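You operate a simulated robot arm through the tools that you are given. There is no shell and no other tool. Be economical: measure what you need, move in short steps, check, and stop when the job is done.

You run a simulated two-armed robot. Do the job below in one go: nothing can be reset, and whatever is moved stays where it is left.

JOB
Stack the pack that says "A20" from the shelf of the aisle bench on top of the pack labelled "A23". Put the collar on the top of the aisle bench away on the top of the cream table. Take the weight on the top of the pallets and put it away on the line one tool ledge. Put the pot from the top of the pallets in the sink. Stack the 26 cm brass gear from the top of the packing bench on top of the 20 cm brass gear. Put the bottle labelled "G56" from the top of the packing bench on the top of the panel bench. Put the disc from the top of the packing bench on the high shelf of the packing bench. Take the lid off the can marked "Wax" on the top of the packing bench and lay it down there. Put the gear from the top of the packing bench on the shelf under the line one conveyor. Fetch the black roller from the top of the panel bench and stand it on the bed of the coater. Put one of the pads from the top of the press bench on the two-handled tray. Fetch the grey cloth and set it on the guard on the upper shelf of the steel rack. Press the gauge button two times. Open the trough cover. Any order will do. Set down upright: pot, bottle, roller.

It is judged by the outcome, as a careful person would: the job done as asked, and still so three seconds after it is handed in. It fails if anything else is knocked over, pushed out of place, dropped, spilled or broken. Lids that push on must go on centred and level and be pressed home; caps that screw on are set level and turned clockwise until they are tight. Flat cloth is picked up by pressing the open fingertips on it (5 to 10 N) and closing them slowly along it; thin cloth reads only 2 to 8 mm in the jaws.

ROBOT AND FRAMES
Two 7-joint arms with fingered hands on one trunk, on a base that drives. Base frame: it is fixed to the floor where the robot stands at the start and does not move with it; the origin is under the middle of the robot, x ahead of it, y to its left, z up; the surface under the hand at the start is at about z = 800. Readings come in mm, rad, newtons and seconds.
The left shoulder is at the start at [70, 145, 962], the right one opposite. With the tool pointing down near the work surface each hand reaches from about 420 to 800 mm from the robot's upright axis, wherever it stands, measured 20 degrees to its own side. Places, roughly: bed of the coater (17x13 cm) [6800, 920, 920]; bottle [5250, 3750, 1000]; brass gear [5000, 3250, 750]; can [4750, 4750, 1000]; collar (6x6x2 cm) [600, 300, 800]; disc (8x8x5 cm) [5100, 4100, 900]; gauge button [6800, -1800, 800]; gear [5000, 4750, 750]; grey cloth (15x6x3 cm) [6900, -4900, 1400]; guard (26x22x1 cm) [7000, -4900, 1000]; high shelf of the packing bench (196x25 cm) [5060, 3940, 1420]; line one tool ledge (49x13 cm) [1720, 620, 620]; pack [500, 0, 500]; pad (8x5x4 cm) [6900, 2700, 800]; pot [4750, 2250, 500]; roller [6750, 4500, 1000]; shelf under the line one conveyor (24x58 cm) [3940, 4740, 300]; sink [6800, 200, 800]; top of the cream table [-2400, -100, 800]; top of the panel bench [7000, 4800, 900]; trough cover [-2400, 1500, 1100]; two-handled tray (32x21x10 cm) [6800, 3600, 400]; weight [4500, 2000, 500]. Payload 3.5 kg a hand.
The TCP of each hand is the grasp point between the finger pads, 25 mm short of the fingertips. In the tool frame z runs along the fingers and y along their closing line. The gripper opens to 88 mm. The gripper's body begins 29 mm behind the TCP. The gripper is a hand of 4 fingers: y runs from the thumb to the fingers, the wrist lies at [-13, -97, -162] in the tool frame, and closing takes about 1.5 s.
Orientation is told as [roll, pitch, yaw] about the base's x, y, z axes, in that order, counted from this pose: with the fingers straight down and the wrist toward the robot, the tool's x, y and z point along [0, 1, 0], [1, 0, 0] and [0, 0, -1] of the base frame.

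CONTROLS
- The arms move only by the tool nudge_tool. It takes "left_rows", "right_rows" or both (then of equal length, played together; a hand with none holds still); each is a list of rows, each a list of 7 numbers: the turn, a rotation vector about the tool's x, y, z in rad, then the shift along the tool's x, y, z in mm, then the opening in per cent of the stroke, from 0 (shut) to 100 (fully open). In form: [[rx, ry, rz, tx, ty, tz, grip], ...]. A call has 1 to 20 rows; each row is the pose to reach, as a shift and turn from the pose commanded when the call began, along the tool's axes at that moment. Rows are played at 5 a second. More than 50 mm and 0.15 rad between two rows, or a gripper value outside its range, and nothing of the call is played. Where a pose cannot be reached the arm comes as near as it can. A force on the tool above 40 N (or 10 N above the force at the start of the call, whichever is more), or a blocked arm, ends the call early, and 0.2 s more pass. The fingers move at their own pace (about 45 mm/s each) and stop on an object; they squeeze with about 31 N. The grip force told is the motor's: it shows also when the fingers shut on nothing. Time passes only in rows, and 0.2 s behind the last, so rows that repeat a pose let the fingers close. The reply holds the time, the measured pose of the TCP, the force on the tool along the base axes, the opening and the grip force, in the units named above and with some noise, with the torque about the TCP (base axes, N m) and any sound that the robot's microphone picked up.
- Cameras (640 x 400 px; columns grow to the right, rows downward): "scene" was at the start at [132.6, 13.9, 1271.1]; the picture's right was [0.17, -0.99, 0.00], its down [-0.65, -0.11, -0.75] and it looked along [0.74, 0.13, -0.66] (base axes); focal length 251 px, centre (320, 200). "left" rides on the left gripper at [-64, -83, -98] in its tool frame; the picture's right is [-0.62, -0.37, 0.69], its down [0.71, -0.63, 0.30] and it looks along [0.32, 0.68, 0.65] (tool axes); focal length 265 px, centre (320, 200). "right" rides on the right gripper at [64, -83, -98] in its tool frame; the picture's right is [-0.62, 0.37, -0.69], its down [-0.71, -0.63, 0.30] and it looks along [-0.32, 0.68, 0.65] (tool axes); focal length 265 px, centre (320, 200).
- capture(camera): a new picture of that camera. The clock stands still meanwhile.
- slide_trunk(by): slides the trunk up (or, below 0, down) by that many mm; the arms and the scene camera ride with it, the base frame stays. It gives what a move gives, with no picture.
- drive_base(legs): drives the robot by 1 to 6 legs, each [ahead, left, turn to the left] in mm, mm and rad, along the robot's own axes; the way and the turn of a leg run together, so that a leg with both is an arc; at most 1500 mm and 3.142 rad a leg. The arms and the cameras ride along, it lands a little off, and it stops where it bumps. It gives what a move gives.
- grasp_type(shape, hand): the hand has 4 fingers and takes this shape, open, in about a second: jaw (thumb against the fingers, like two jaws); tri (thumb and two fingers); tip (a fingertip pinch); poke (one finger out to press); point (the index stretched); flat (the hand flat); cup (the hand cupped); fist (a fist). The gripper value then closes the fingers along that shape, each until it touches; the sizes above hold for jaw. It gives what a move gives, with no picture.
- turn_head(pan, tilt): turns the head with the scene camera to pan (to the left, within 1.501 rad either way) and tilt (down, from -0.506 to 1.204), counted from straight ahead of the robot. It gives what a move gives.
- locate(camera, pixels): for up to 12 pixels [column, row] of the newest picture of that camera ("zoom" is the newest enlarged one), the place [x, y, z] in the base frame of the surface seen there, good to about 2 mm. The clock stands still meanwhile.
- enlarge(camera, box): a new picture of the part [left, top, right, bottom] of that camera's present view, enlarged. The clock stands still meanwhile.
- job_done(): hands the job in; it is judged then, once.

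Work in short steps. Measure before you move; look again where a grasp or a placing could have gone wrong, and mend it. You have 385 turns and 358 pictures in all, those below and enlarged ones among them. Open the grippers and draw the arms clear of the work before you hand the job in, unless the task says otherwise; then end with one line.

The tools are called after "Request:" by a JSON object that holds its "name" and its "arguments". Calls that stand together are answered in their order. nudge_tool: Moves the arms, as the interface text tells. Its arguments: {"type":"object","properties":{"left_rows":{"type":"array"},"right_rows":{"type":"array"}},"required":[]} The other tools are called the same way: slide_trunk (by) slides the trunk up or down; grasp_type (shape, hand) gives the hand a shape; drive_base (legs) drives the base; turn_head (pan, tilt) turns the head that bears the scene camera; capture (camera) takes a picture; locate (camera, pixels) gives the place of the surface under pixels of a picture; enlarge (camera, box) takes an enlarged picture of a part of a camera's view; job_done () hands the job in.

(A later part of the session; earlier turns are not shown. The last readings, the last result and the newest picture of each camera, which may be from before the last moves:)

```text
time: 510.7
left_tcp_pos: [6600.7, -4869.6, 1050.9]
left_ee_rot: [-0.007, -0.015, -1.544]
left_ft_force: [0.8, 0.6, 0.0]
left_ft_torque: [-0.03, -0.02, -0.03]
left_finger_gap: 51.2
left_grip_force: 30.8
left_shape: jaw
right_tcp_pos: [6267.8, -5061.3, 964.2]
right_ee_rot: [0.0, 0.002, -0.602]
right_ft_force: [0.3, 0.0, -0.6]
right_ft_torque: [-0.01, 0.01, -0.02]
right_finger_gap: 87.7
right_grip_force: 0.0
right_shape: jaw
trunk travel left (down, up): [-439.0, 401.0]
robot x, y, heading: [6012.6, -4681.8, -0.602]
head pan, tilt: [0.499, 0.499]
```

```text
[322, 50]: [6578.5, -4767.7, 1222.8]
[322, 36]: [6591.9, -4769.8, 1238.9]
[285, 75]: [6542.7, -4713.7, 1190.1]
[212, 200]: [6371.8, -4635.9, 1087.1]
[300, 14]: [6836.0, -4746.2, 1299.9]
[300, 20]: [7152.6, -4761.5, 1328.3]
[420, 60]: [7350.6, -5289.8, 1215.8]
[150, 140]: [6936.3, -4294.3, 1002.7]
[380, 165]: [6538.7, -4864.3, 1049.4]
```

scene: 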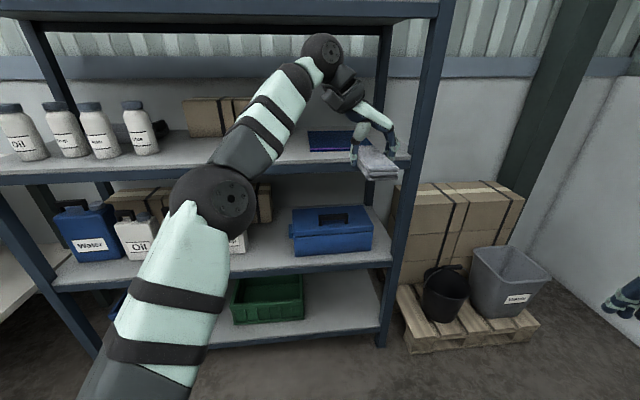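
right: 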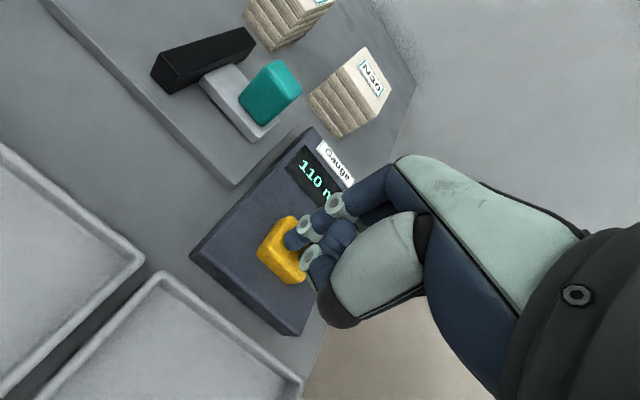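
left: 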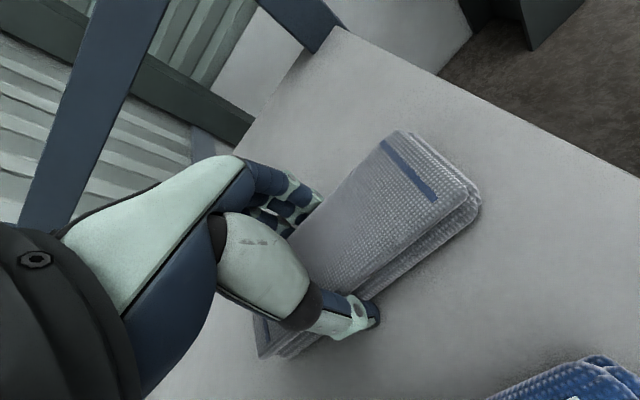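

Clearance is fine (wrist top 1243 vs beam 1295). To keep the elbow off the paste bottle, I extend the arm 60 mm first, then drive in 330 mm.

Request:
{"name": "nudge_tool", "arguments": {"left_rows": [[0, 0, 0, 20, 0, 3, 0], [0, 0, 0, 40, 0, 6, 0], [0, 0, 0, 60, 0, 9, 0], [0, 0, 0, 60, 0, 9, 0]]}}

Request:
{"name": "drive_base", "arguments": {"legs": [[200, 124, 0]]}}

Request:
{"name": "capture", "arguments": {"camera": "scene"}}

```text
time: 511.7
left_tcp_pos: [6637.2, -4860.1, 1022.6]
left_ee_rot: [-0.006, -0.013, -1.543]
left_ft_force: [-0.1, -0.2, -0.3]
left_ft_torque: [-0.04, 0.01, -0.01]
left_finger_gap: 50.9
left_grip_force: 30.7
left_shape: jaw
left hand out of reach, approached as far as the arm can: row 2, 3, 4
right_tcp_pos: [6269.3, -5062.0, 963.8]
right_ee_rot: [0.0, 0.001, -0.605]
right_ft_force: [-0.3, -0.3, -0.6]
right_ft_torque: [-0.02, -0.03, -0.04]
right_finger_gap: 87.9
right_grip_force: 0.1
right_shape: jaw
trunk travel left (down, up): [-439.0, 401.0]
robot x, y, heading: [6015.9, -4681.1, -0.601]
head pan, tilt: [0.499, 0.499]
```

```text
time: 513.4
left_tcp_pos: [6874.1, -4870.4, 1023.0]
left_ee_rot: [-0.009, -0.014, -1.545]
left_ft_force: [0.4, 1.1, -0.4]
left_ft_torque: [-0.02, 0.01, 0.02]
left_finger_gap: 51.0
left_grip_force: 31.2
left_shape: jaw
right_tcp_pos: [6502.5, -5073.4, 964.1]
right_ee_rot: [-0.001, 0.0, -0.604]
right_ft_force: [0.0, -0.2, 0.1]
right_ft_torque: [0.02, -0.04, 0.0]
right_finger_gap: 88.1
right_grip_force: 0.1
right_shape: jaw
trunk travel left (down, up): [-439.0, 401.0]
robot x, y, heading: [6250.7, -4693.0, -0.603]
head pan, tilt: [0.499, 0.499]
```

```text
240 pictures are left
```

scene: 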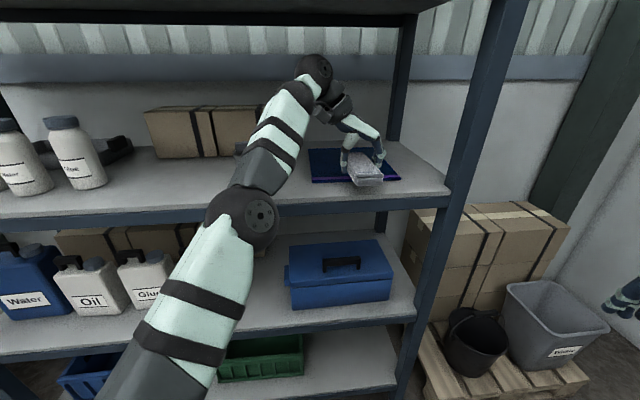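

I check the elbow/forearm positions relative to the paste bottle (6903,−4632).

Request:
{"name": "locate", "arguments": {"camera": "scene", "pixels": [[255, 215], [270, 225], [250, 170], [275, 140], [240, 150], [285, 165], [315, 70], [375, 190], [360, 150], [262, 235]]}}

Request:
{"name": "capture", "arguments": {"camera": "left"}}

```text
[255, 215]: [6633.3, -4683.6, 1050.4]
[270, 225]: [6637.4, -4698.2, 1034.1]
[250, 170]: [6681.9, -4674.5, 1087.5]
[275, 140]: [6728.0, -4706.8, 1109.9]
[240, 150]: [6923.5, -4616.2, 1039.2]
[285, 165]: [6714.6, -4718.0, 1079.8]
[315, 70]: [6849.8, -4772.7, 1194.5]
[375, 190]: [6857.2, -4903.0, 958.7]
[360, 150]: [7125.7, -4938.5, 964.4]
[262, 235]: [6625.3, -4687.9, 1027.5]
```

```text
239 pictures are left
```

left: 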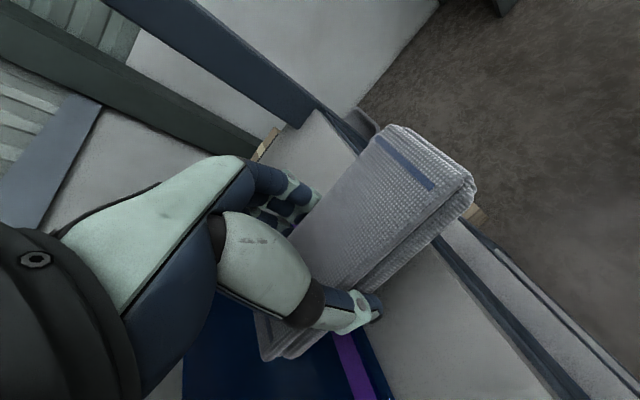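

The forearm will clear the bottle. I drive the remaining ~116 mm.

Request:
{"name": "drive_base", "arguments": {"legs": [[104, 54, 0]]}}

Request:
{"name": "capture", "arguments": {"camera": "left"}}

Request:
{"name": "capture", "arguments": {"camera": "scene"}}

```text
time: 514.6
left_tcp_pos: [6990.4, -4886.7, 1022.4]
left_ee_rot: [-0.008, -0.013, -1.546]
left_ft_force: [0.6, -0.5, -0.5]
left_ft_torque: [0.0, 0.03, 0.0]
left_finger_gap: 51.4
left_grip_force: 31.0
left_shape: jaw
right_tcp_pos: [6619.1, -5085.9, 964.0]
right_ee_rot: [-0.001, -0.002, -0.603]
right_ft_force: [-0.3, 0.2, 0.1]
right_ft_torque: [0.02, 0.01, -0.04]
right_finger_gap: 88.1
right_grip_force: 0.0
right_shape: jaw
trunk travel left (down, up): [-439.0, 401.0]
robot x, y, heading: [6365.1, -4706.9, -0.606]
head pan, tilt: [0.499, 0.499]
```

```text
238 pictures are left
```

left: 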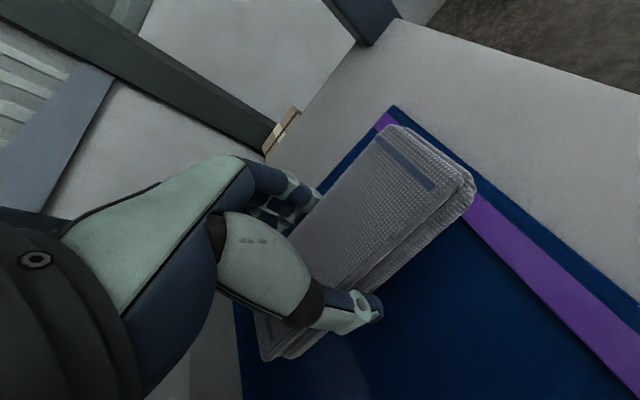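

```text
237 pictures are left
```

scene: 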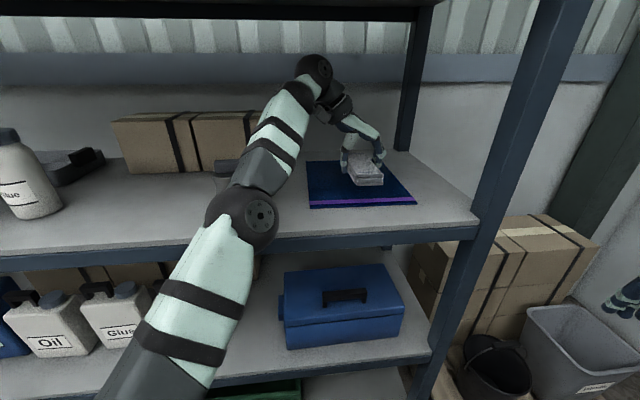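

The cloth is over the guard. I lower it gently to contact.

Request:
{"name": "nudge_tool", "arguments": {"left_rows": [[0, 0, 0, 0, 0, 8, 0], [0, 0, 0, 0, 0, 16, 0], [0, 0, 0, 0, 0, 21, 0], [0, 0, 0, 0, 0, 24, 0], [0, 0, 0, 0, 0, 24, 0]]}}

Request:
{"name": "enlarge", "arguments": {"camera": "scene", "box": [290, 100, 430, 220]}}

```text
time: 515.9
left_tcp_pos: [6988.9, -4886.0, 999.4]
left_ee_rot: [-0.006, -0.014, -1.545]
left_ft_force: [0.7, 0.2, -0.5]
left_ft_torque: [-0.03, -0.02, 0.01]
left_finger_gap: 50.8
left_grip_force: 30.7
left_shape: jaw
right_tcp_pos: [6618.1, -5087.0, 964.2]
right_ee_rot: [0.001, 0.0, -0.605]
right_ft_force: [-0.3, 1.0, 0.1]
right_ft_torque: [0.02, -0.02, 0.01]
right_finger_gap: 88.0
right_grip_force: 0.1
right_shape: jaw
trunk travel left (down, up): [-439.0, 401.0]
robot x, y, heading: [6365.4, -4703.4, -0.606]
head pan, tilt: [0.499, 0.499]
```

```text
3.33 times, centred on (360, 160) of scene
```

zoom: 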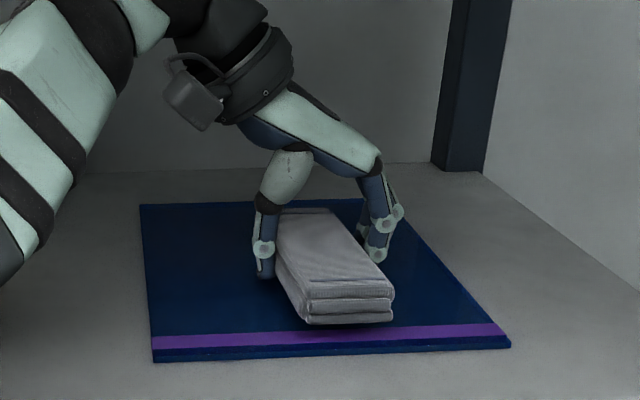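

Nearly on. I lower a few more mm, then release and lift.

Request:
{"name": "nudge_tool", "arguments": {"left_rows": [[0, 0, 0, 0, 0, 3, 0], [0, 0, 0, 0, 0, 6, 0], [0, 0, 0, 0, 0, 6, 30], [0, 0, 0, 0, 0, 6, 60], [0, 0, 0, 0, 0, 6, 100], [0, 0, 0, 0, 0, 6, 100], [0, 0, 0, 0, 0, -10, 100], [0, 0, 0, 0, 0, -30, 100], [0, 0, 0, 0, 0, -45, 100], [0, 0, 0, 0, 0, -45, 100]]}}

Request:
{"name": "enlarge", "arguments": {"camera": "scene", "box": [290, 100, 430, 220]}}

```text
time: 518.1
left_tcp_pos: [6979.8, -4884.1, 1040.7]
left_ee_rot: [-0.015, -0.016, -1.532]
left_ft_force: [-2.6, -12.5, -2.7]
left_ft_torque: [1.11, -0.44, 1.09]
left_finger_gap: 87.5
left_grip_force: 0.1
left_shape: jaw
left hand out of reach, approached as far as the arm can: row 9, 10
right_tcp_pos: [6618.8, -5087.6, 963.3]
right_ee_rot: [0.001, -0.001, -0.602]
right_ft_force: [0.4, 1.1, 0.3]
right_ft_torque: [-0.02, -0.02, 0.01]
right_finger_gap: 88.2
right_grip_force: 0.1
right_shape: jaw
trunk travel left (down, up): [-439.0, 401.0]
robot x, y, heading: [6367.0, -4706.1, -0.603]
head pan, tilt: [0.499, 0.499]
stopped in row 10 (left hand): the force on the tool passed its limit at 50 N (the readings are from after the stop); the commanded pose is now the measured one
```

```text
3.33 times, centred on (360, 160) of scene
```

zoom: 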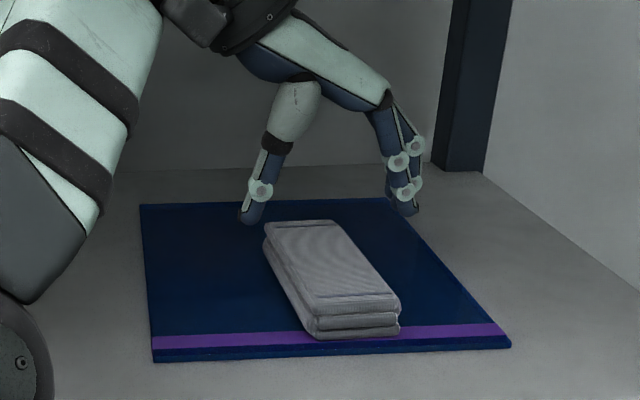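

Cloth lies on the guard. The arm is at its limit; I ease down 8 mm and back the base straight out.

Request:
{"name": "nudge_tool", "arguments": {"left_rows": [[0, 0, 0, 3, 0, 4, 100], [0, 0, 0, 6, 0, 8, 100], [0, 0, 0, 6, 0, 8, 100]]}}

Request:
{"name": "drive_base", "arguments": {"legs": [[-290, -195, 0]]}}

Request:
{"name": "capture", "arguments": {"camera": "scene"}}

```text
time: 518.9
left_tcp_pos: [6984.8, -4884.2, 1033.0]
left_ee_rot: [-0.014, -0.016, -1.537]
left_ft_force: [0.4, -0.7, 0.2]
left_ft_torque: [0.01, -0.02, -0.03]
left_finger_gap: 87.6
left_grip_force: 0.0
left_shape: jaw
right_tcp_pos: [6618.2, -5087.3, 964.8]
right_ee_rot: [0.0, 0.001, -0.603]
right_ft_force: [0.1, -0.6, -0.5]
right_ft_torque: [-0.03, 0.01, 0.01]
right_finger_gap: 88.0
right_grip_force: 0.1
right_shape: jaw
trunk travel left (down, up): [-439.0, 401.0]
robot x, y, heading: [6367.5, -4710.0, -0.605]
head pan, tilt: [0.499, 0.499]
```

```text
time: 521.2
left_tcp_pos: [6633.8, -4879.6, 1032.5]
left_ee_rot: [-0.012, -0.016, -1.536]
left_ft_force: [-0.5, -0.3, -0.2]
left_ft_torque: [0.01, -0.02, 0.0]
left_finger_gap: 87.8
left_grip_force: 0.0
left_shape: jaw
right_tcp_pos: [6266.9, -5081.7, 964.5]
right_ee_rot: [0.0, -0.002, -0.604]
right_ft_force: [-0.1, -0.6, 0.4]
right_ft_torque: [0.0, -0.02, 0.0]
right_finger_gap: 88.1
right_grip_force: 0.1
right_shape: jaw
trunk travel left (down, up): [-439.0, 401.0]
robot x, y, heading: [6015.7, -4700.9, -0.608]
head pan, tilt: [0.499, 0.499]
```

```text
234 pictures are left
```

scene: 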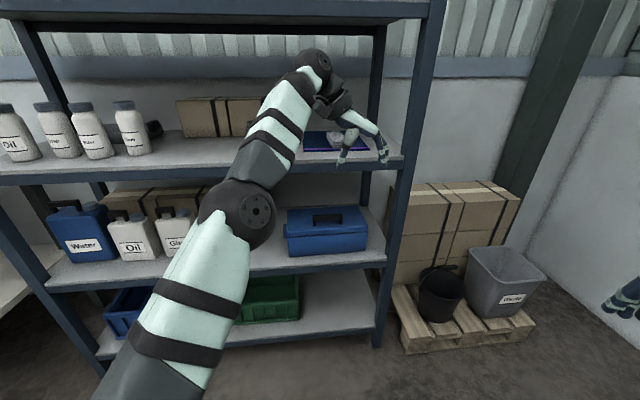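

Cloth done. I bring the left hand back to a tucked pose, turn north and drive up to the press bench area.

Request:
{"name": "nudge_tool", "arguments": {"left_rows": [[0, 0, -0.13, -20, 0, 0, 100], [0, 0, -0.26, -40, 0, 0, 100], [0, 0, -0.39, -60, -10, 0, 100], [0, 0, -0.52, -80, -20, 0, 100], [0, 0, -0.65, -100, -30, 0, 100], [0, 0, -0.78, -120, -40, 0, 100], [0, 0, -0.93, -140, -50, 0, 100], [0, 0, -0.93, -150, -50, 0, 100]]}}

Request:
{"name": "drive_base", "arguments": {"legs": [[0, 0, 2.178], [1480, 0, 0], [1480, 0, 0], [1480, 0, 0], [1480, 0, 0], [1480, 0, 0]]}}

Request:
{"name": "turn_head", "arguments": {"pan": 0, "tilt": 0.3}}

Request:
{"name": "capture", "arguments": {"camera": "scene"}}

```text
time: 523.0
left_tcp_pos: [6482.9, -4833.5, 1035.2]
left_ee_rot: [-0.021, 0.0, -0.604]
left_ft_force: [-0.1, -0.9, -0.2]
left_ft_torque: [-0.01, 0.04, -0.01]
left_finger_gap: 87.6
left_grip_force: 0.0
left_shape: jaw
left hand out of reach, approached as far as the arm can: row 5
right_tcp_pos: [6266.9, -5081.0, 965.0]
right_ee_rot: [0.001, -0.002, -0.605]
right_ft_force: [0.8, 0.2, 1.0]
right_ft_torque: [0.01, 0.0, 0.01]
right_finger_gap: 88.5
right_grip_force: 0.1
right_shape: jaw
trunk travel left (down, up): [-439.0, 401.0]
robot x, y, heading: [6015.7, -4696.9, -0.604]
head pan, tilt: [0.499, 0.499]
```

```text
time: 563.3
left_tcp_pos: [5763.5, 3166.7, 1035.1]
left_ee_rot: [-0.021, 0.003, 1.599]
left_ft_force: [-0.1, 0.2, 0.0]
left_ft_torque: [0.02, 0.01, 0.01]
left_finger_gap: 87.4
left_grip_force: 0.0
left_shape: jaw
right_tcp_pos: [6088.8, 3138.6, 965.1]
right_ee_rot: [0.0, 0.002, 1.6]
right_ft_force: [-0.1, 0.3, 0.1]
right_ft_torque: [-0.02, -0.02, 0.0]
right_finger_gap: 88.0
right_grip_force: 0.1
right_shape: jaw
trunk travel left (down, up): [-439.0, 401.0]
robot x, y, heading: [5932.3, 2711.6, 1.6]
head pan, tilt: [0.499, 0.499]
```

```text
time: 564.2
left_tcp_pos: [5762.6, 3166.1, 1033.6]
left_ee_rot: [-0.021, 0.001, 1.599]
left_ft_force: [0.9, 0.8, -0.3]
left_ft_torque: [0.0, 0.0, -0.02]
left_finger_gap: 87.8
left_grip_force: 0.1
left_shape: jaw
right_tcp_pos: [6088.7, 3137.6, 965.5]
right_ee_rot: [-0.001, -0.001, 1.601]
right_ft_force: [0.1, -0.1, 0.8]
right_ft_torque: [0.0, -0.01, 0.0]
right_finger_gap: 88.1
right_grip_force: 0.0
right_shape: jaw
trunk travel left (down, up): [-439.0, 401.0]
robot x, y, heading: [5929.6, 2713.0, 1.598]
head pan, tilt: [0.0, 0.3]
```

```text
233 pictures are left
```

scene: 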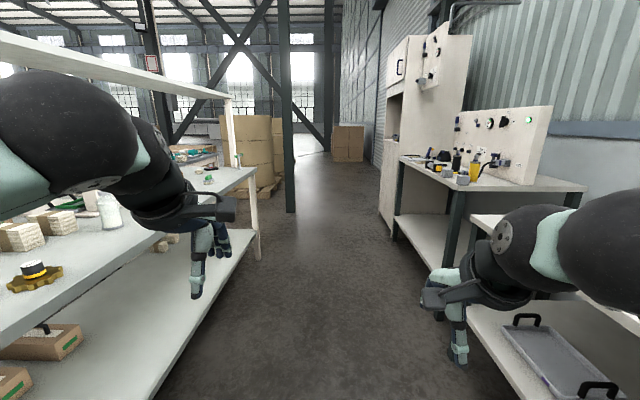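

I turn to face the press bench (+x) and look.

Request:
{"name": "drive_base", "arguments": {"legs": [[0, 0, -1.6]]}}

Request:
{"name": "turn_head", "arguments": {"pan": 0.1, "tilt": 0.55}}

Request:
{"name": "capture", "arguments": {"camera": "scene"}}

```text
time: 568.6
left_tcp_pos: [6395.2, 2856.4, 1034.3]
left_ee_rot: [-0.021, 0.002, -0.019]
left_ft_force: [0.2, 0.2, 0.8]
left_ft_torque: [-0.01, 0.02, 0.01]
left_finger_gap: 87.6
left_grip_force: 0.1
left_shape: jaw
right_tcp_pos: [6351.7, 2531.4, 963.9]
right_ee_rot: [0.0, -0.001, -0.016]
right_ft_force: [-0.5, -0.3, 0.9]
right_ft_torque: [0.0, 0.0, -0.02]
right_finger_gap: 88.1
right_grip_force: 0.0
right_shape: jaw
trunk travel left (down, up): [-439.0, 401.0]
robot x, y, heading: [5934.3, 2708.5, -0.02]
head pan, tilt: [0.0, 0.3]
```

```text
time: 569.3
left_tcp_pos: [6396.0, 2857.4, 1034.6]
left_ee_rot: [-0.02, 0.002, -0.019]
left_ft_force: [0.3, 0.8, 0.6]
left_ft_torque: [0.03, 0.03, 0.0]
left_finger_gap: 87.8
left_grip_force: 0.1
left_shape: jaw
right_tcp_pos: [6351.7, 2532.6, 964.1]
right_ee_rot: [0.0, 0.0, -0.016]
right_ft_force: [-0.4, 0.5, -1.5]
right_ft_torque: [0.0, 0.03, -0.01]
right_finger_gap: 88.0
right_grip_force: 0.0
right_shape: jaw
trunk travel left (down, up): [-439.0, 401.0]
robot x, y, heading: [5928.4, 2708.1, -0.021]
head pan, tilt: [0.099, 0.55]
```

```text
232 pictures are left
```

scene: 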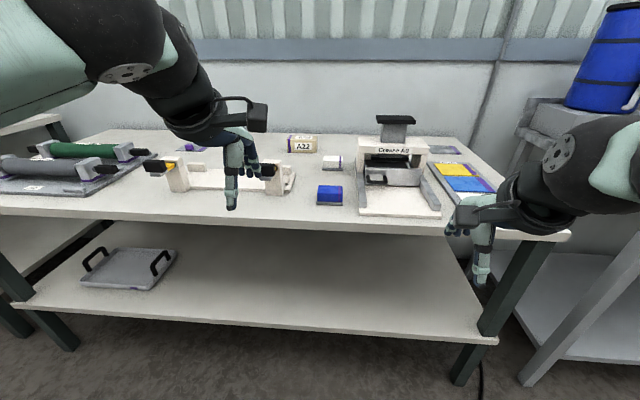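

Candidate pads: blue at (330,195) and white at (332,162). The two-handled tray is on the lower shelf (128,267). I enlarge.

Request:
{"name": "enlarge", "arguments": {"camera": "scene", "box": [220, 110, 460, 220]}}

Request:
{"name": "locate", "arguments": {"camera": "scene", "pixels": [[330, 190], [320, 187], [342, 187], [330, 204], [332, 160], [300, 142], [128, 268], [95, 255], [160, 262], [85, 285], [150, 288], [250, 300]]}}

```text
2.67 times, centred on (340, 165) of scene
```

zoom: 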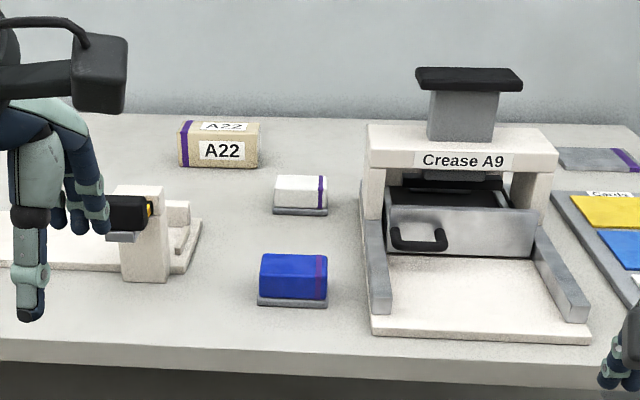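

```text
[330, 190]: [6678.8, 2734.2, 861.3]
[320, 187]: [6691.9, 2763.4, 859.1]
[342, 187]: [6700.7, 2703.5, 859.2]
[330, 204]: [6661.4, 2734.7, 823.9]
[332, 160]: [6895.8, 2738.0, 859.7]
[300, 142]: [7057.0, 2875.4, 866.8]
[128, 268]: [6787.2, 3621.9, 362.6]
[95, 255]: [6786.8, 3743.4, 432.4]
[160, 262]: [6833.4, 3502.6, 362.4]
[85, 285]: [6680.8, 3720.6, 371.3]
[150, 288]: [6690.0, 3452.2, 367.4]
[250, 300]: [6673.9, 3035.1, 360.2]
```

I'll take the blue pad: centre (6686,2734), z 820–861, 50 mm deep in x. I position the robot for the left hand.

Request:
{"name": "drive_base", "arguments": {"legs": [[150, -170, 0.02]]}}

Request:
{"name": "slide_trunk", "arguments": {"by": 90}}

Request:
{"name": "capture", "arguments": {"camera": "left"}}

```text
time: 571.0
left_tcp_pos: [6539.6, 2691.6, 1034.7]
left_ee_rot: [-0.022, 0.001, -0.002]
left_ft_force: [0.0, 1.3, -0.6]
left_ft_torque: [0.02, 0.02, 0.03]
left_finger_gap: 87.6
left_grip_force: 0.1
left_shape: jaw
right_tcp_pos: [6501.0, 2365.9, 964.2]
right_ee_rot: [-0.001, 0.001, 0.0]
right_ft_force: [0.7, 0.0, 0.1]
right_ft_torque: [-0.04, 0.01, 0.01]
right_finger_gap: 87.9
right_grip_force: 0.0
right_shape: jaw
trunk travel left (down, up): [-439.0, 401.0]
robot x, y, heading: [6072.7, 2538.6, -0.004]
head pan, tilt: [0.099, 0.55]
```

```text
time: 572.3
left_tcp_pos: [6538.3, 2690.7, 1124.0]
left_ee_rot: [-0.021, 0.001, -0.001]
left_ft_force: [0.5, -0.5, 0.2]
left_ft_torque: [0.0, 0.03, -0.02]
left_finger_gap: 87.8
left_grip_force: 0.1
left_shape: jaw
right_tcp_pos: [6501.6, 2366.4, 1055.1]
right_ee_rot: [-0.002, -0.001, 0.0]
right_ft_force: [0.0, 0.2, -0.9]
right_ft_torque: [-0.02, 0.05, -0.03]
right_finger_gap: 87.8
right_grip_force: 0.2
right_shape: jaw
trunk travel left (down, up): [-529.0, 311.0]
robot x, y, heading: [6078.1, 2534.7, -0.006]
head pan, tilt: [0.099, 0.55]
```

```text
230 pictures are left
```

left: 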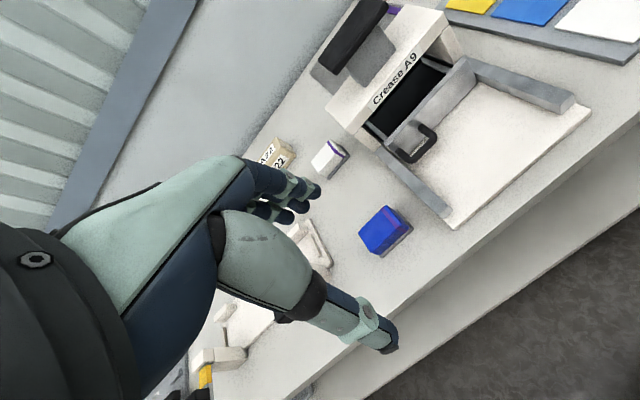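

I move to hover over the blue pad.

Request:
{"name": "nudge_tool", "arguments": {"left_rows": [[0, 0.01, 0, 8, 30, 30, 100], [0, 0.02, 0, 16, 60, 65, 100], [0, 0.02, 0, 24, 90, 100, 100], [0, 0.02, 0, 34, 120, 135, 100], [0, 0.02, 0, 43, 148, 170, 100], [0, 0.02, 0, 43, 148, 204, 100], [0, 0.02, 0, 43, 148, 204, 100]]}}

Request:
{"name": "capture", "arguments": {"camera": "left"}}

```text
time: 573.9
left_tcp_pos: [6686.5, 2729.4, 919.2]
left_ee_rot: [0.001, 0.001, -0.001]
left_ft_force: [0.9, -0.3, 0.3]
left_ft_torque: [-0.01, -0.02, 0.01]
left_finger_gap: 88.0
left_grip_force: 0.1
left_shape: jaw
right_tcp_pos: [6503.1, 2366.7, 1055.6]
right_ee_rot: [0.0, -0.002, -0.002]
right_ft_force: [-0.7, -0.2, 0.4]
right_ft_torque: [-0.02, 0.0, 0.01]
right_finger_gap: 87.9
right_grip_force: 0.1
right_shape: jaw
trunk travel left (down, up): [-529.0, 311.0]
robot x, y, heading: [6079.8, 2534.8, -0.004]
head pan, tilt: [0.099, 0.55]
```

```text
229 pictures are left
```

left: 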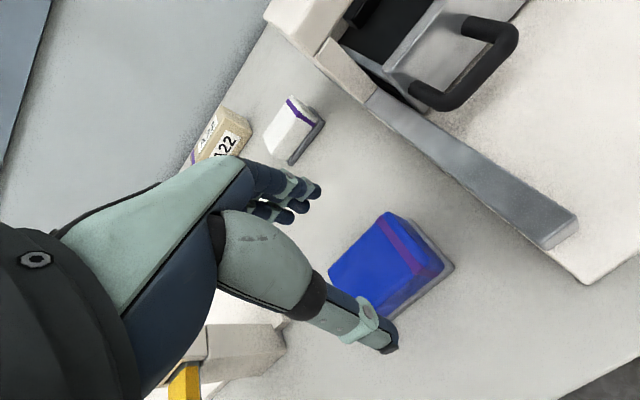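

I confirm the pad's edges.

Request:
{"name": "locate", "arguments": {"camera": "left", "pixels": [[390, 218], [440, 258], [335, 278], [380, 310], [450, 268], [385, 265]]}}

```text
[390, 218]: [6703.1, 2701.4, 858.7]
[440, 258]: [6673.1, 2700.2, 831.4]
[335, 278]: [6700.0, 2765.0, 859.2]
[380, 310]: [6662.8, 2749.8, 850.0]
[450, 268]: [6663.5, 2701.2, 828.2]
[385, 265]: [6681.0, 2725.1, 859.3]
```

Centred. Descend to z 852, close, lift.

Request:
{"name": "nudge_tool", "arguments": {"left_rows": [[0, 0, 0, 4, 0, 25, 100], [0, 0, 0, 4, 0, 50, 100], [0, 0, 0, 4, 0, 66, 100], [0, 0, 0, 4, 0, 66, 50], [0, 0, 0, 4, 0, 66, 0], [0, 0, 0, 4, 0, 66, 0], [0, 0, 0, 4, 0, 66, 0], [0, 0, 0, 4, 0, 66, 0], [0, 0, 0, 4, 0, 40, 0], [0, 0, 0, 4, 0, 0, 0], [0, 0, 0, 4, -20, -40, 0], [0, 0, 0, 4, -60, -60, 0], [0, 0, 0, 4, -100, -80, 0], [0, 0, 0, 4, -100, -80, 0]]}}

Request:
{"name": "capture", "arguments": {"camera": "left"}}

```text
time: 576.9
left_tcp_pos: [6587.1, 2734.9, 1000.2]
left_ee_rot: [0.001, 0.004, -0.001]
left_ft_force: [-0.8, 0.1, -0.8]
left_ft_torque: [0.02, 0.0, 0.04]
left_finger_gap: 41.1
left_grip_force: 30.4
left_shape: jaw
right_tcp_pos: [6502.5, 2367.0, 1054.8]
right_ee_rot: [0.0, 0.0, 0.001]
right_ft_force: [1.3, -0.8, -0.1]
right_ft_torque: [0.0, 0.01, 0.01]
right_finger_gap: 87.7
right_grip_force: 0.1
right_shape: jaw
trunk travel left (down, up): [-529.0, 311.0]
robot x, y, heading: [6073.7, 2537.2, -0.004]
head pan, tilt: [0.099, 0.55]
```

```text
228 pictures are left
```

left: 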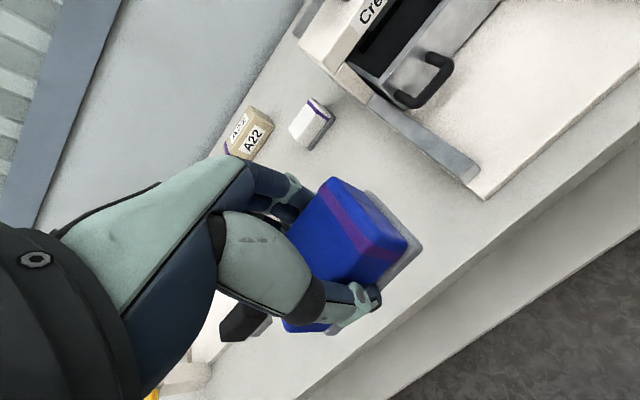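

Pad held. I back off and go left in front of the tray, then lower the trunk by 520 mm.

Request:
{"name": "drive_base", "arguments": {"legs": [[-280, 0, 0], [0, 870, 0.004]]}}

Request:
{"name": "slide_trunk", "arguments": {"by": -400}}

Request:
{"name": "slide_trunk", "arguments": {"by": -115}}

Request:
{"name": "turn_head", "arguments": {"pan": 0.1, "tilt": 0.35}}

Request:
{"name": "capture", "arguments": {"camera": "scene"}}

```text
time: 583.0
left_tcp_pos: [6305.8, 3603.2, 1000.4]
left_ee_rot: [-0.002, 0.001, 0.002]
left_ft_force: [0.9, -0.5, -0.1]
left_ft_torque: [0.0, 0.0, 0.01]
left_finger_gap: 41.3
left_grip_force: 30.9
left_shape: jaw
right_tcp_pos: [6222.4, 3233.7, 1053.8]
right_ee_rot: [-0.001, -0.002, 0.004]
right_ft_force: [0.4, -0.1, -0.4]
right_ft_torque: [-0.02, 0.0, -0.02]
right_finger_gap: 88.1
right_grip_force: 0.0
right_shape: jaw
trunk travel left (down, up): [-529.0, 311.0]
robot x, y, heading: [5797.5, 3402.6, 0.006]
head pan, tilt: [0.099, 0.55]
```

```text
time: 586.9
left_tcp_pos: [6305.9, 3602.4, 599.0]
left_ee_rot: [-0.001, 0.001, 0.003]
left_ft_force: [0.0, -0.4, -1.0]
left_ft_torque: [0.0, 0.0, 0.02]
left_finger_gap: 41.3
left_grip_force: 31.2
left_shape: jaw
right_tcp_pos: [6221.6, 3232.9, 654.5]
right_ee_rot: [0.0, 0.0, 0.004]
right_ft_force: [0.4, -1.3, 0.0]
right_ft_torque: [0.0, -0.03, 0.01]
right_finger_gap: 88.2
right_grip_force: 0.0
right_shape: jaw
trunk travel left (down, up): [-129.0, 711.0]
robot x, y, heading: [5797.5, 3401.7, 0.005]
head pan, tilt: [0.099, 0.55]
```

```text
time: 588.3
left_tcp_pos: [6304.1, 3602.6, 484.5]
left_ee_rot: [-0.003, 0.002, 0.004]
left_ft_force: [0.4, -0.9, 0.0]
left_ft_torque: [0.0, 0.0, -0.02]
left_finger_gap: 41.1
left_grip_force: 30.9
left_shape: jaw
right_tcp_pos: [6222.7, 3232.8, 539.7]
right_ee_rot: [0.0, -0.003, 0.002]
right_ft_force: [0.0, -0.8, 1.1]
right_ft_torque: [-0.01, 0.0, 0.0]
right_finger_gap: 87.8
right_grip_force: 0.0
right_shape: jaw
trunk travel left (down, up): [-14.0, 826.0]
robot x, y, heading: [5801.6, 3402.6, -0.001]
head pan, tilt: [0.099, 0.55]
```

```text
time: 589.1
left_tcp_pos: [6305.5, 3602.5, 484.7]
left_ee_rot: [-0.001, 0.003, 0.004]
left_ft_force: [-0.2, 0.1, -1.0]
left_ft_torque: [0.0, 0.03, -0.03]
left_finger_gap: 41.2
left_grip_force: 30.8
left_shape: jaw
right_tcp_pos: [6223.0, 3232.5, 539.0]
right_ee_rot: [0.0, -0.001, 0.002]
right_ft_force: [0.8, 0.4, 0.0]
right_ft_torque: [-0.03, -0.02, -0.03]
right_finger_gap: 87.9
right_grip_force: 0.1
right_shape: jaw
trunk travel left (down, up): [-14.0, 826.0]
robot x, y, heading: [5797.8, 3399.3, 0.0]
head pan, tilt: [0.099, 0.351]
```

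```text
227 pictures are left
```

scene: 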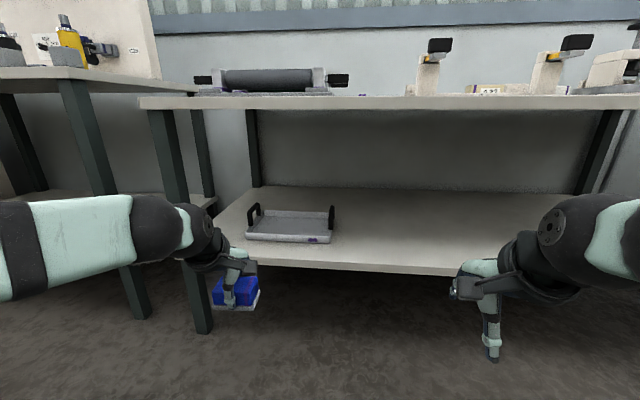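

I locate the tray, leg, bench top underside and my forearm.

Request:
{"name": "locate", "arguments": {"camera": "scene", "pixels": [[250, 238], [330, 242], [325, 213], [270, 212], [290, 225], [252, 215], [332, 218], [170, 150], [185, 240], [300, 107], [60, 200], [150, 200]]}}

```text
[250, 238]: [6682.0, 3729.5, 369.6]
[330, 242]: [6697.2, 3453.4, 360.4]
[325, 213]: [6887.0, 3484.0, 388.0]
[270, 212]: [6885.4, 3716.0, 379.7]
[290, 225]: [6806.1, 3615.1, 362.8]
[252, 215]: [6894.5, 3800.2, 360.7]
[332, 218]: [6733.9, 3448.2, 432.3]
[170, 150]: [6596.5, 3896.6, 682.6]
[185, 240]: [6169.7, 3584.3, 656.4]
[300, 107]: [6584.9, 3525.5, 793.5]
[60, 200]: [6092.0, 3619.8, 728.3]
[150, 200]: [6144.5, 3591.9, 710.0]
```

Tray centre (6785,3592), floor z 363. I extend the arm 100 mm then drive in 380 mm.

Request:
{"name": "nudge_tool", "arguments": {"left_rows": [[0, 0, 0, -3, 35, 0, 0], [0, 0, 0, -6, 70, 0, 0], [0, 0, 0, -8, 100, 0, 0], [0, 0, 0, -8, 100, 0, 0]]}}

Request:
{"name": "drive_base", "arguments": {"legs": [[380, 0, 0]]}}

Request:
{"name": "capture", "arguments": {"camera": "scene"}}

Request:
{"name": "capture", "arguments": {"camera": "left"}}

```text
time: 590.1
left_tcp_pos: [6406.3, 3593.3, 484.0]
left_ee_rot: [-0.002, 0.003, 0.003]
left_ft_force: [0.2, -0.1, -1.0]
left_ft_torque: [0.0, -0.02, -0.02]
left_finger_gap: 41.1
left_grip_force: 30.7
left_shape: jaw
right_tcp_pos: [6222.4, 3234.0, 540.9]
right_ee_rot: [0.001, -0.001, 0.003]
right_ft_force: [-0.9, -0.7, 0.0]
right_ft_torque: [-0.01, 0.02, -0.01]
right_finger_gap: 87.9
right_grip_force: 0.0
right_shape: jaw
trunk travel left (down, up): [-14.0, 826.0]
robot x, y, heading: [5795.3, 3402.6, 0.001]
head pan, tilt: [0.099, 0.351]
```

```text
time: 592.5
left_tcp_pos: [6787.2, 3597.1, 484.7]
left_ee_rot: [-0.002, 0.001, 0.004]
left_ft_force: [0.1, 0.8, -0.2]
left_ft_torque: [-0.03, -0.01, -0.03]
left_finger_gap: 41.2
left_grip_force: 30.7
left_shape: jaw
right_tcp_pos: [6604.9, 3235.0, 539.1]
right_ee_rot: [-0.001, 0.0, 0.007]
right_ft_force: [-0.1, 0.0, 0.4]
right_ft_torque: [-0.01, -0.02, 0.01]
right_finger_gap: 88.0
right_grip_force: 0.1
right_shape: jaw
trunk travel left (down, up): [-14.0, 826.0]
robot x, y, heading: [6178.7, 3402.6, 0.006]
head pan, tilt: [0.099, 0.351]
```

```text
226 pictures are left
```

scene: 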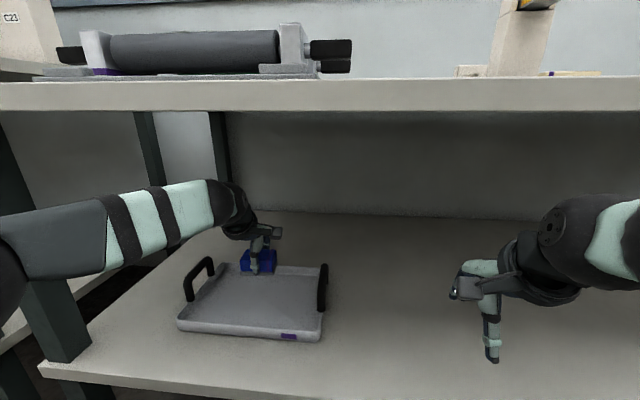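

```text
225 pictures are left
```

left: 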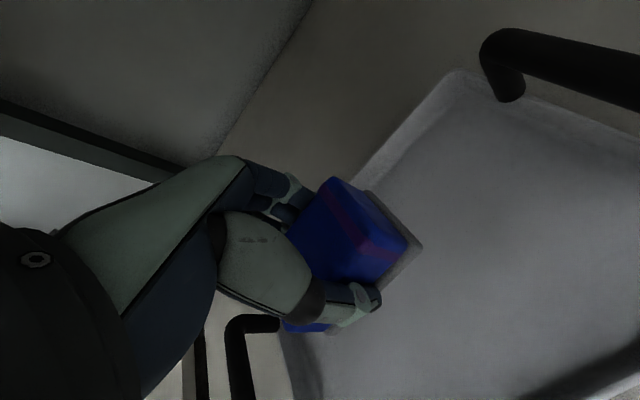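

The hand is over the tray centre. I lower ~86 mm.

Request:
{"name": "nudge_tool", "arguments": {"left_rows": [[0, 0, 0, 0, 0, 25, 0], [0, 0, 0, 0, 0, 50, 0], [0, 0, 0, 0, 0, 70, 0], [0, 0, 0, 0, 0, 82, 0], [0, 0, 0, 0, 0, 86, 0], [0, 0, 0, 0, 0, 88, 0]]}}

Request:
{"name": "capture", "arguments": {"camera": "left"}}

```text
time: 593.9
left_tcp_pos: [6787.2, 3596.3, 396.6]
left_ee_rot: [-0.002, 0.0, 0.006]
left_ft_force: [-0.8, 0.6, 3.0]
left_ft_torque: [0.06, -0.08, 0.0]
left_finger_gap: 41.3
left_grip_force: 31.0
left_shape: jaw
right_tcp_pos: [6604.5, 3236.2, 540.7]
right_ee_rot: [-0.001, -0.002, 0.007]
right_ft_force: [0.6, 0.0, -0.6]
right_ft_torque: [0.04, 0.0, -0.01]
right_finger_gap: 87.7
right_grip_force: 0.1
right_shape: jaw
trunk travel left (down, up): [-14.0, 826.0]
robot x, y, heading: [6176.1, 3403.1, 0.008]
head pan, tilt: [0.099, 0.351]
```

```text
224 pictures are left
```

left: 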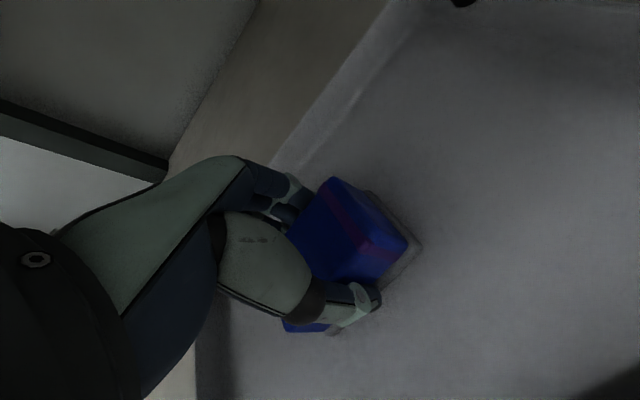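

Contact (+3 N). Release, lift, and back out.

Request:
{"name": "nudge_tool", "arguments": {"left_rows": [[0, 0, 0, 0, 0, 0, 30], [0, 0, 0, 0, 0, 0, 65], [0, 0, 0, 0, 0, 0, 100], [0, 0, 0, 0, 0, 0, 100], [0, 0, 0, 0, 0, -30, 100], [0, 0, 0, 0, 0, -65, 100], [0, 0, 0, 0, 0, -100, 100], [0, 0, 0, 0, 0, -100, 100]]}}

Request:
{"name": "drive_base", "arguments": {"legs": [[-420, 0, 0]]}}

Request:
{"name": "capture", "arguments": {"camera": "scene"}}

```text
time: 595.7
left_tcp_pos: [6788.0, 3597.1, 496.1]
left_ee_rot: [-0.001, 0.003, 0.005]
left_ft_force: [0.5, 0.2, -0.2]
left_ft_torque: [0.01, -0.01, 0.0]
left_finger_gap: 87.5
left_grip_force: 0.1
left_shape: jaw
right_tcp_pos: [6604.3, 3235.9, 539.9]
right_ee_rot: [0.0, -0.002, 0.008]
right_ft_force: [0.5, -1.2, -0.6]
right_ft_torque: [-0.02, -0.01, -0.03]
right_finger_gap: 88.0
right_grip_force: 0.0
right_shape: jaw
trunk travel left (down, up): [-14.0, 826.0]
robot x, y, heading: [6181.0, 3403.8, 0.009]
head pan, tilt: [0.099, 0.351]
```

```text
time: 598.3
left_tcp_pos: [6367.7, 3593.6, 494.8]
left_ee_rot: [-0.002, 0.002, 0.004]
left_ft_force: [0.4, 0.9, 1.2]
left_ft_torque: [0.02, 0.0, 0.05]
left_finger_gap: 87.7
left_grip_force: 0.1
left_shape: jaw
right_tcp_pos: [6182.0, 3233.0, 540.0]
right_ee_rot: [0.001, -0.001, 0.004]
right_ft_force: [0.4, 0.5, 0.8]
right_ft_torque: [-0.02, -0.03, -0.05]
right_finger_gap: 88.0
right_grip_force: 0.1
right_shape: jaw
trunk travel left (down, up): [-14.0, 826.0]
robot x, y, heading: [5760.6, 3396.4, -0.003]
head pan, tilt: [0.099, 0.351]
```

```text
223 pictures are left
```

scene: 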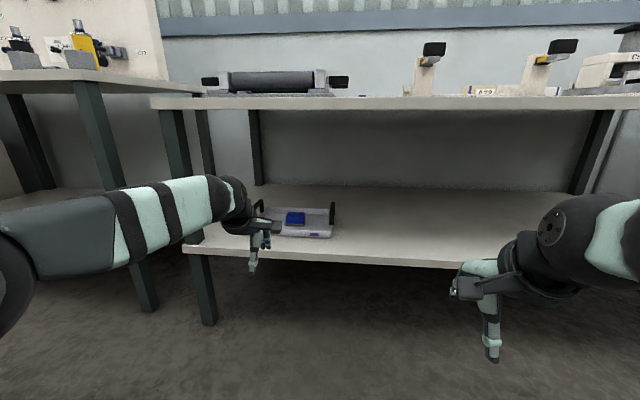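

Pad is in the tray. Next the black roller: raise the trunk, tuck, and go to the panel bench.

Request:
{"name": "slide_trunk", "arguments": {"by": 400}}

Request:
{"name": "slide_trunk", "arguments": {"by": 250}}

Request:
{"name": "nudge_tool", "arguments": {"left_rows": [[0, 0, 0, 10, -40, -10, 100], [0, 0, 0, 20, -80, -20, 100], [0, 0, 0, 30, -120, -20, 100], [0, 0, 0, 40, -150, -20, 100], [0, 0, 0, 40, -150, -20, 100]]}}

Request:
{"name": "drive_base", "arguments": {"legs": [[0, 950, 0]]}}

Request:
{"name": "turn_head", "arguments": {"pan": 0, "tilt": 0.5}}

Request:
{"name": "capture", "arguments": {"camera": "scene"}}

```text
time: 602.1
left_tcp_pos: [6367.0, 3593.5, 894.7]
left_ee_rot: [-0.001, 0.001, 0.006]
left_ft_force: [0.2, -0.2, -0.4]
left_ft_torque: [0.01, -0.01, -0.01]
left_finger_gap: 87.7
left_grip_force: 0.1
left_shape: jaw
right_tcp_pos: [6183.0, 3233.8, 939.1]
right_ee_rot: [0.0, -0.001, 0.004]
right_ft_force: [0.3, -0.4, -0.5]
right_ft_torque: [0.0, 0.0, 0.03]
right_finger_gap: 87.7
right_grip_force: 0.0
right_shape: jaw
trunk travel left (down, up): [-414.0, 426.0]
robot x, y, heading: [5757.1, 3397.3, 0.009]
head pan, tilt: [0.099, 0.351]
```

```text
time: 604.7
left_tcp_pos: [6367.8, 3593.6, 1144.6]
left_ee_rot: [-0.001, 0.001, 0.002]
left_ft_force: [0.7, -0.5, 0.3]
left_ft_torque: [-0.03, 0.03, 0.01]
left_finger_gap: 87.7
left_grip_force: 0.0
left_shape: jaw
right_tcp_pos: [6182.3, 3232.7, 1189.3]
right_ee_rot: [0.001, 0.0, 0.006]
right_ft_force: [-0.3, 0.8, 0.2]
right_ft_torque: [0.0, 0.01, 0.0]
right_finger_gap: 87.9
right_grip_force: 0.1
right_shape: jaw
trunk travel left (down, up): [-664.0, 176.0]
robot x, y, heading: [5753.5, 3399.1, 0.007]
head pan, tilt: [0.099, 0.351]
```

```text
time: 605.9
left_tcp_pos: [6216.0, 3630.8, 1164.4]
left_ee_rot: [0.003, 0.001, 0.004]
left_ft_force: [0.1, -0.6, 0.0]
left_ft_torque: [0.0, -0.03, -0.03]
left_finger_gap: 87.4
left_grip_force: 0.0
left_shape: jaw
right_tcp_pos: [6183.0, 3231.4, 1189.5]
right_ee_rot: [0.002, 0.001, 0.006]
right_ft_force: [0.1, 0.5, -0.2]
right_ft_torque: [0.0, -0.02, 0.0]
right_finger_gap: 87.8
right_grip_force: 0.1
right_shape: jaw
trunk travel left (down, up): [-664.0, 176.0]
robot x, y, heading: [5756.5, 3399.8, 0.002]
head pan, tilt: [0.099, 0.351]
```

```text
time: 610.8
left_tcp_pos: [6216.0, 4582.0, 1166.5]
left_ee_rot: [0.0, 0.003, -0.001]
left_ft_force: [0.2, 0.4, -0.3]
left_ft_torque: [0.01, -0.01, 0.0]
left_finger_gap: 87.8
left_grip_force: 0.0
left_shape: jaw
right_tcp_pos: [6179.9, 4183.7, 1189.1]
right_ee_rot: [0.001, -0.003, 0.001]
right_ft_force: [0.5, 0.2, 0.2]
right_ft_torque: [0.01, 0.03, -0.01]
right_finger_gap: 88.2
right_grip_force: 0.1
right_shape: jaw
trunk travel left (down, up): [-664.0, 176.0]
robot x, y, heading: [5758.0, 4355.2, -0.0]
head pan, tilt: [0.099, 0.351]
```

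```text
time: 611.5
left_tcp_pos: [6215.8, 4583.1, 1165.5]
left_ee_rot: [-0.002, 0.002, 0.0]
left_ft_force: [0.2, 0.8, -0.2]
left_ft_torque: [-0.01, 0.0, 0.0]
left_finger_gap: 87.8
left_grip_force: 0.0
left_shape: jaw
right_tcp_pos: [6180.1, 4182.8, 1189.9]
right_ee_rot: [-0.001, -0.003, 0.001]
right_ft_force: [0.3, 0.3, -0.7]
right_ft_torque: [0.02, 0.01, 0.04]
right_finger_gap: 87.6
right_grip_force: 0.1
right_shape: jaw
trunk travel left (down, up): [-664.0, 176.0]
robot x, y, heading: [5756.3, 4351.7, 0.001]
head pan, tilt: [0.0, 0.499]
```

```text
222 pictures are left
```

scene: 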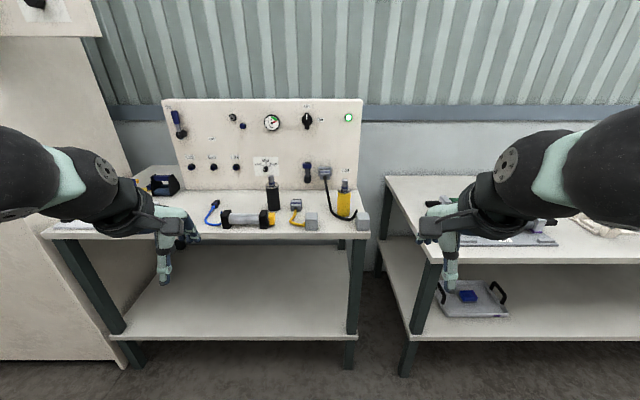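

I enlarge the bench top to find the black roller.

Request:
{"name": "enlarge", "arguments": {"camera": "scene", "box": [180, 150, 380, 250]}}

Request:
{"name": "locate", "arguments": {"camera": "zoom", "pixels": [[292, 95], [300, 110], [288, 180], [300, 140], [528, 130], [520, 190], [230, 230], [150, 220], [400, 240], [450, 240], [580, 240], [380, 170]]}}

```text
3.20 times, centred on (280, 200) of scene
```

zoom: 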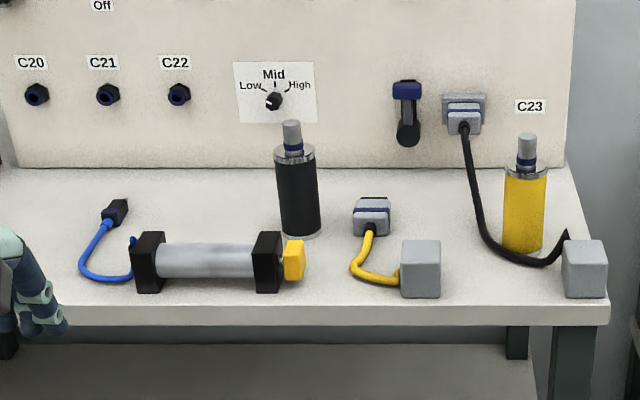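

```text
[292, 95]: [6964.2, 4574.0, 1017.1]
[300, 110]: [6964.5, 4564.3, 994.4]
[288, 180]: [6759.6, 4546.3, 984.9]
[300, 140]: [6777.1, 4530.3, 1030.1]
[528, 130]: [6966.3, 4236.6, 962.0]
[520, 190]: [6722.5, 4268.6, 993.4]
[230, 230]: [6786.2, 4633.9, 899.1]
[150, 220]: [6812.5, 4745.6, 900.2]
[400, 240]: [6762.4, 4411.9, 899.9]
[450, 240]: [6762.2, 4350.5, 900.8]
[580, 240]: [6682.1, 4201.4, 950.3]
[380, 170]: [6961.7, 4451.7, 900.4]
```

The black roller stands at zoom (297,185). I locate its edges.

Request:
{"name": "locate", "arguments": {"camera": "zoom", "pixels": [[282, 190], [298, 190], [314, 190], [300, 232], [298, 160], [292, 126], [292, 145], [277, 150], [314, 150]]}}

```text
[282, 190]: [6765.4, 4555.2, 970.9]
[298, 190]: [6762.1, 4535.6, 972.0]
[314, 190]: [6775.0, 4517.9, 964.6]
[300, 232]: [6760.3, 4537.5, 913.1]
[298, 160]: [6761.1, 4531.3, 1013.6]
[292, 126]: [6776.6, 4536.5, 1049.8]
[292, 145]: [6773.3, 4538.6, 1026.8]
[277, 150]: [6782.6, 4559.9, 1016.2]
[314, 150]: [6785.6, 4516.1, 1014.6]
```

The roller: axis (6785,4537), ø≈48, z 900–1020 with spindle to 1055, so I'll grasp it from the left side with a tilted hand. Drive up first.

Request:
{"name": "drive_base", "arguments": {"legs": [[425, 0, 0]]}}

Request:
{"name": "nudge_tool", "arguments": {"left_rows": [[0, -0.14, 0, 10, 15, 0, 100], [0, -0.28, 0, 20, 30, 5, 100], [0, -0.42, 0, 35, 50, 15, 100], [0, -0.56, 0, 50, 70, 25, 100], [0, -0.7, 0, 65, 90, 35, 100], [0, -0.84, 0, 75, 110, 45, 100], [0, -0.98, 0, 85, 125, 55, 100], [0, -1.1, 0, 90, 135, 65, 100], [0, -1.1, 0, 90, 135, 65, 100]]}}

Request:
{"name": "capture", "arguments": {"camera": "left"}}

Request:
{"name": "capture", "arguments": {"camera": "scene"}}

```text
time: 614.1
left_tcp_pos: [6642.1, 4581.7, 1166.0]
left_ee_rot: [-0.001, 0.002, 0.0]
left_ft_force: [-0.2, -1.0, 0.5]
left_ft_torque: [0.0, 0.0, -0.01]
left_finger_gap: 87.9
left_grip_force: 0.1
left_shape: jaw
right_tcp_pos: [6605.7, 4181.7, 1190.3]
right_ee_rot: [0.0, -0.002, 0.0]
right_ft_force: [-0.5, 0.3, 0.5]
right_ft_torque: [-0.01, 0.01, 0.02]
right_finger_gap: 87.7
right_grip_force: 0.0
right_shape: jaw
trunk travel left (down, up): [-664.0, 176.0]
robot x, y, heading: [6185.5, 4351.0, -0.002]
head pan, tilt: [0.0, 0.499]
```

```text
time: 616.1
left_tcp_pos: [6778.1, 4672.0, 1099.0]
left_ee_rot: [-1.103, 0.003, -0.001]
left_ft_force: [0.2, 0.7, 0.5]
left_ft_torque: [0.01, 0.01, -0.03]
left_finger_gap: 87.7
left_grip_force: 0.2
left_shape: jaw
right_tcp_pos: [6607.1, 4182.9, 1188.6]
right_ee_rot: [-0.001, -0.002, 0.0]
right_ft_force: [0.5, 0.3, 0.6]
right_ft_torque: [-0.02, -0.03, 0.02]
right_finger_gap: 88.1
right_grip_force: 0.1
right_shape: jaw
trunk travel left (down, up): [-664.0, 176.0]
robot x, y, heading: [6182.2, 4351.1, 0.002]
head pan, tilt: [0.0, 0.499]
```

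```text
220 pictures are left
```

left: 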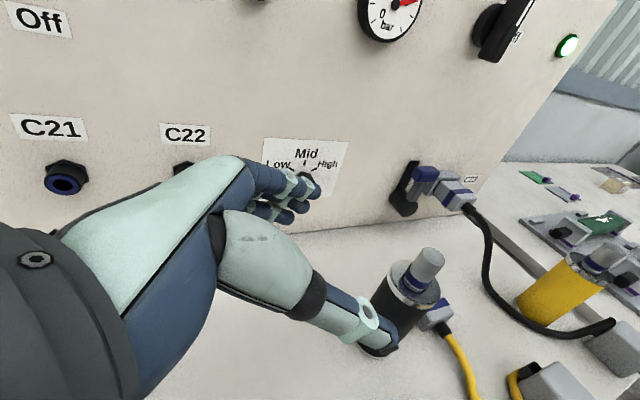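

```text
219 pictures are left
```

scene: 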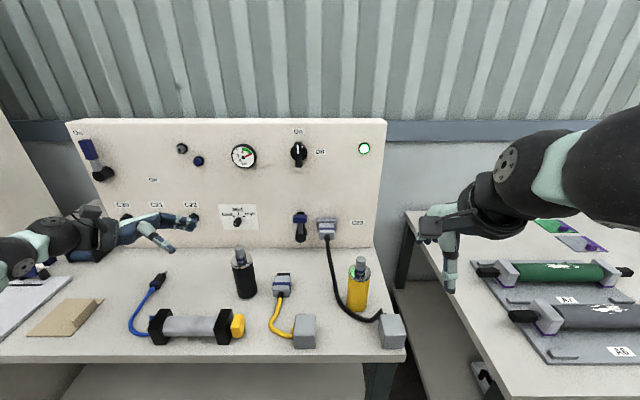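

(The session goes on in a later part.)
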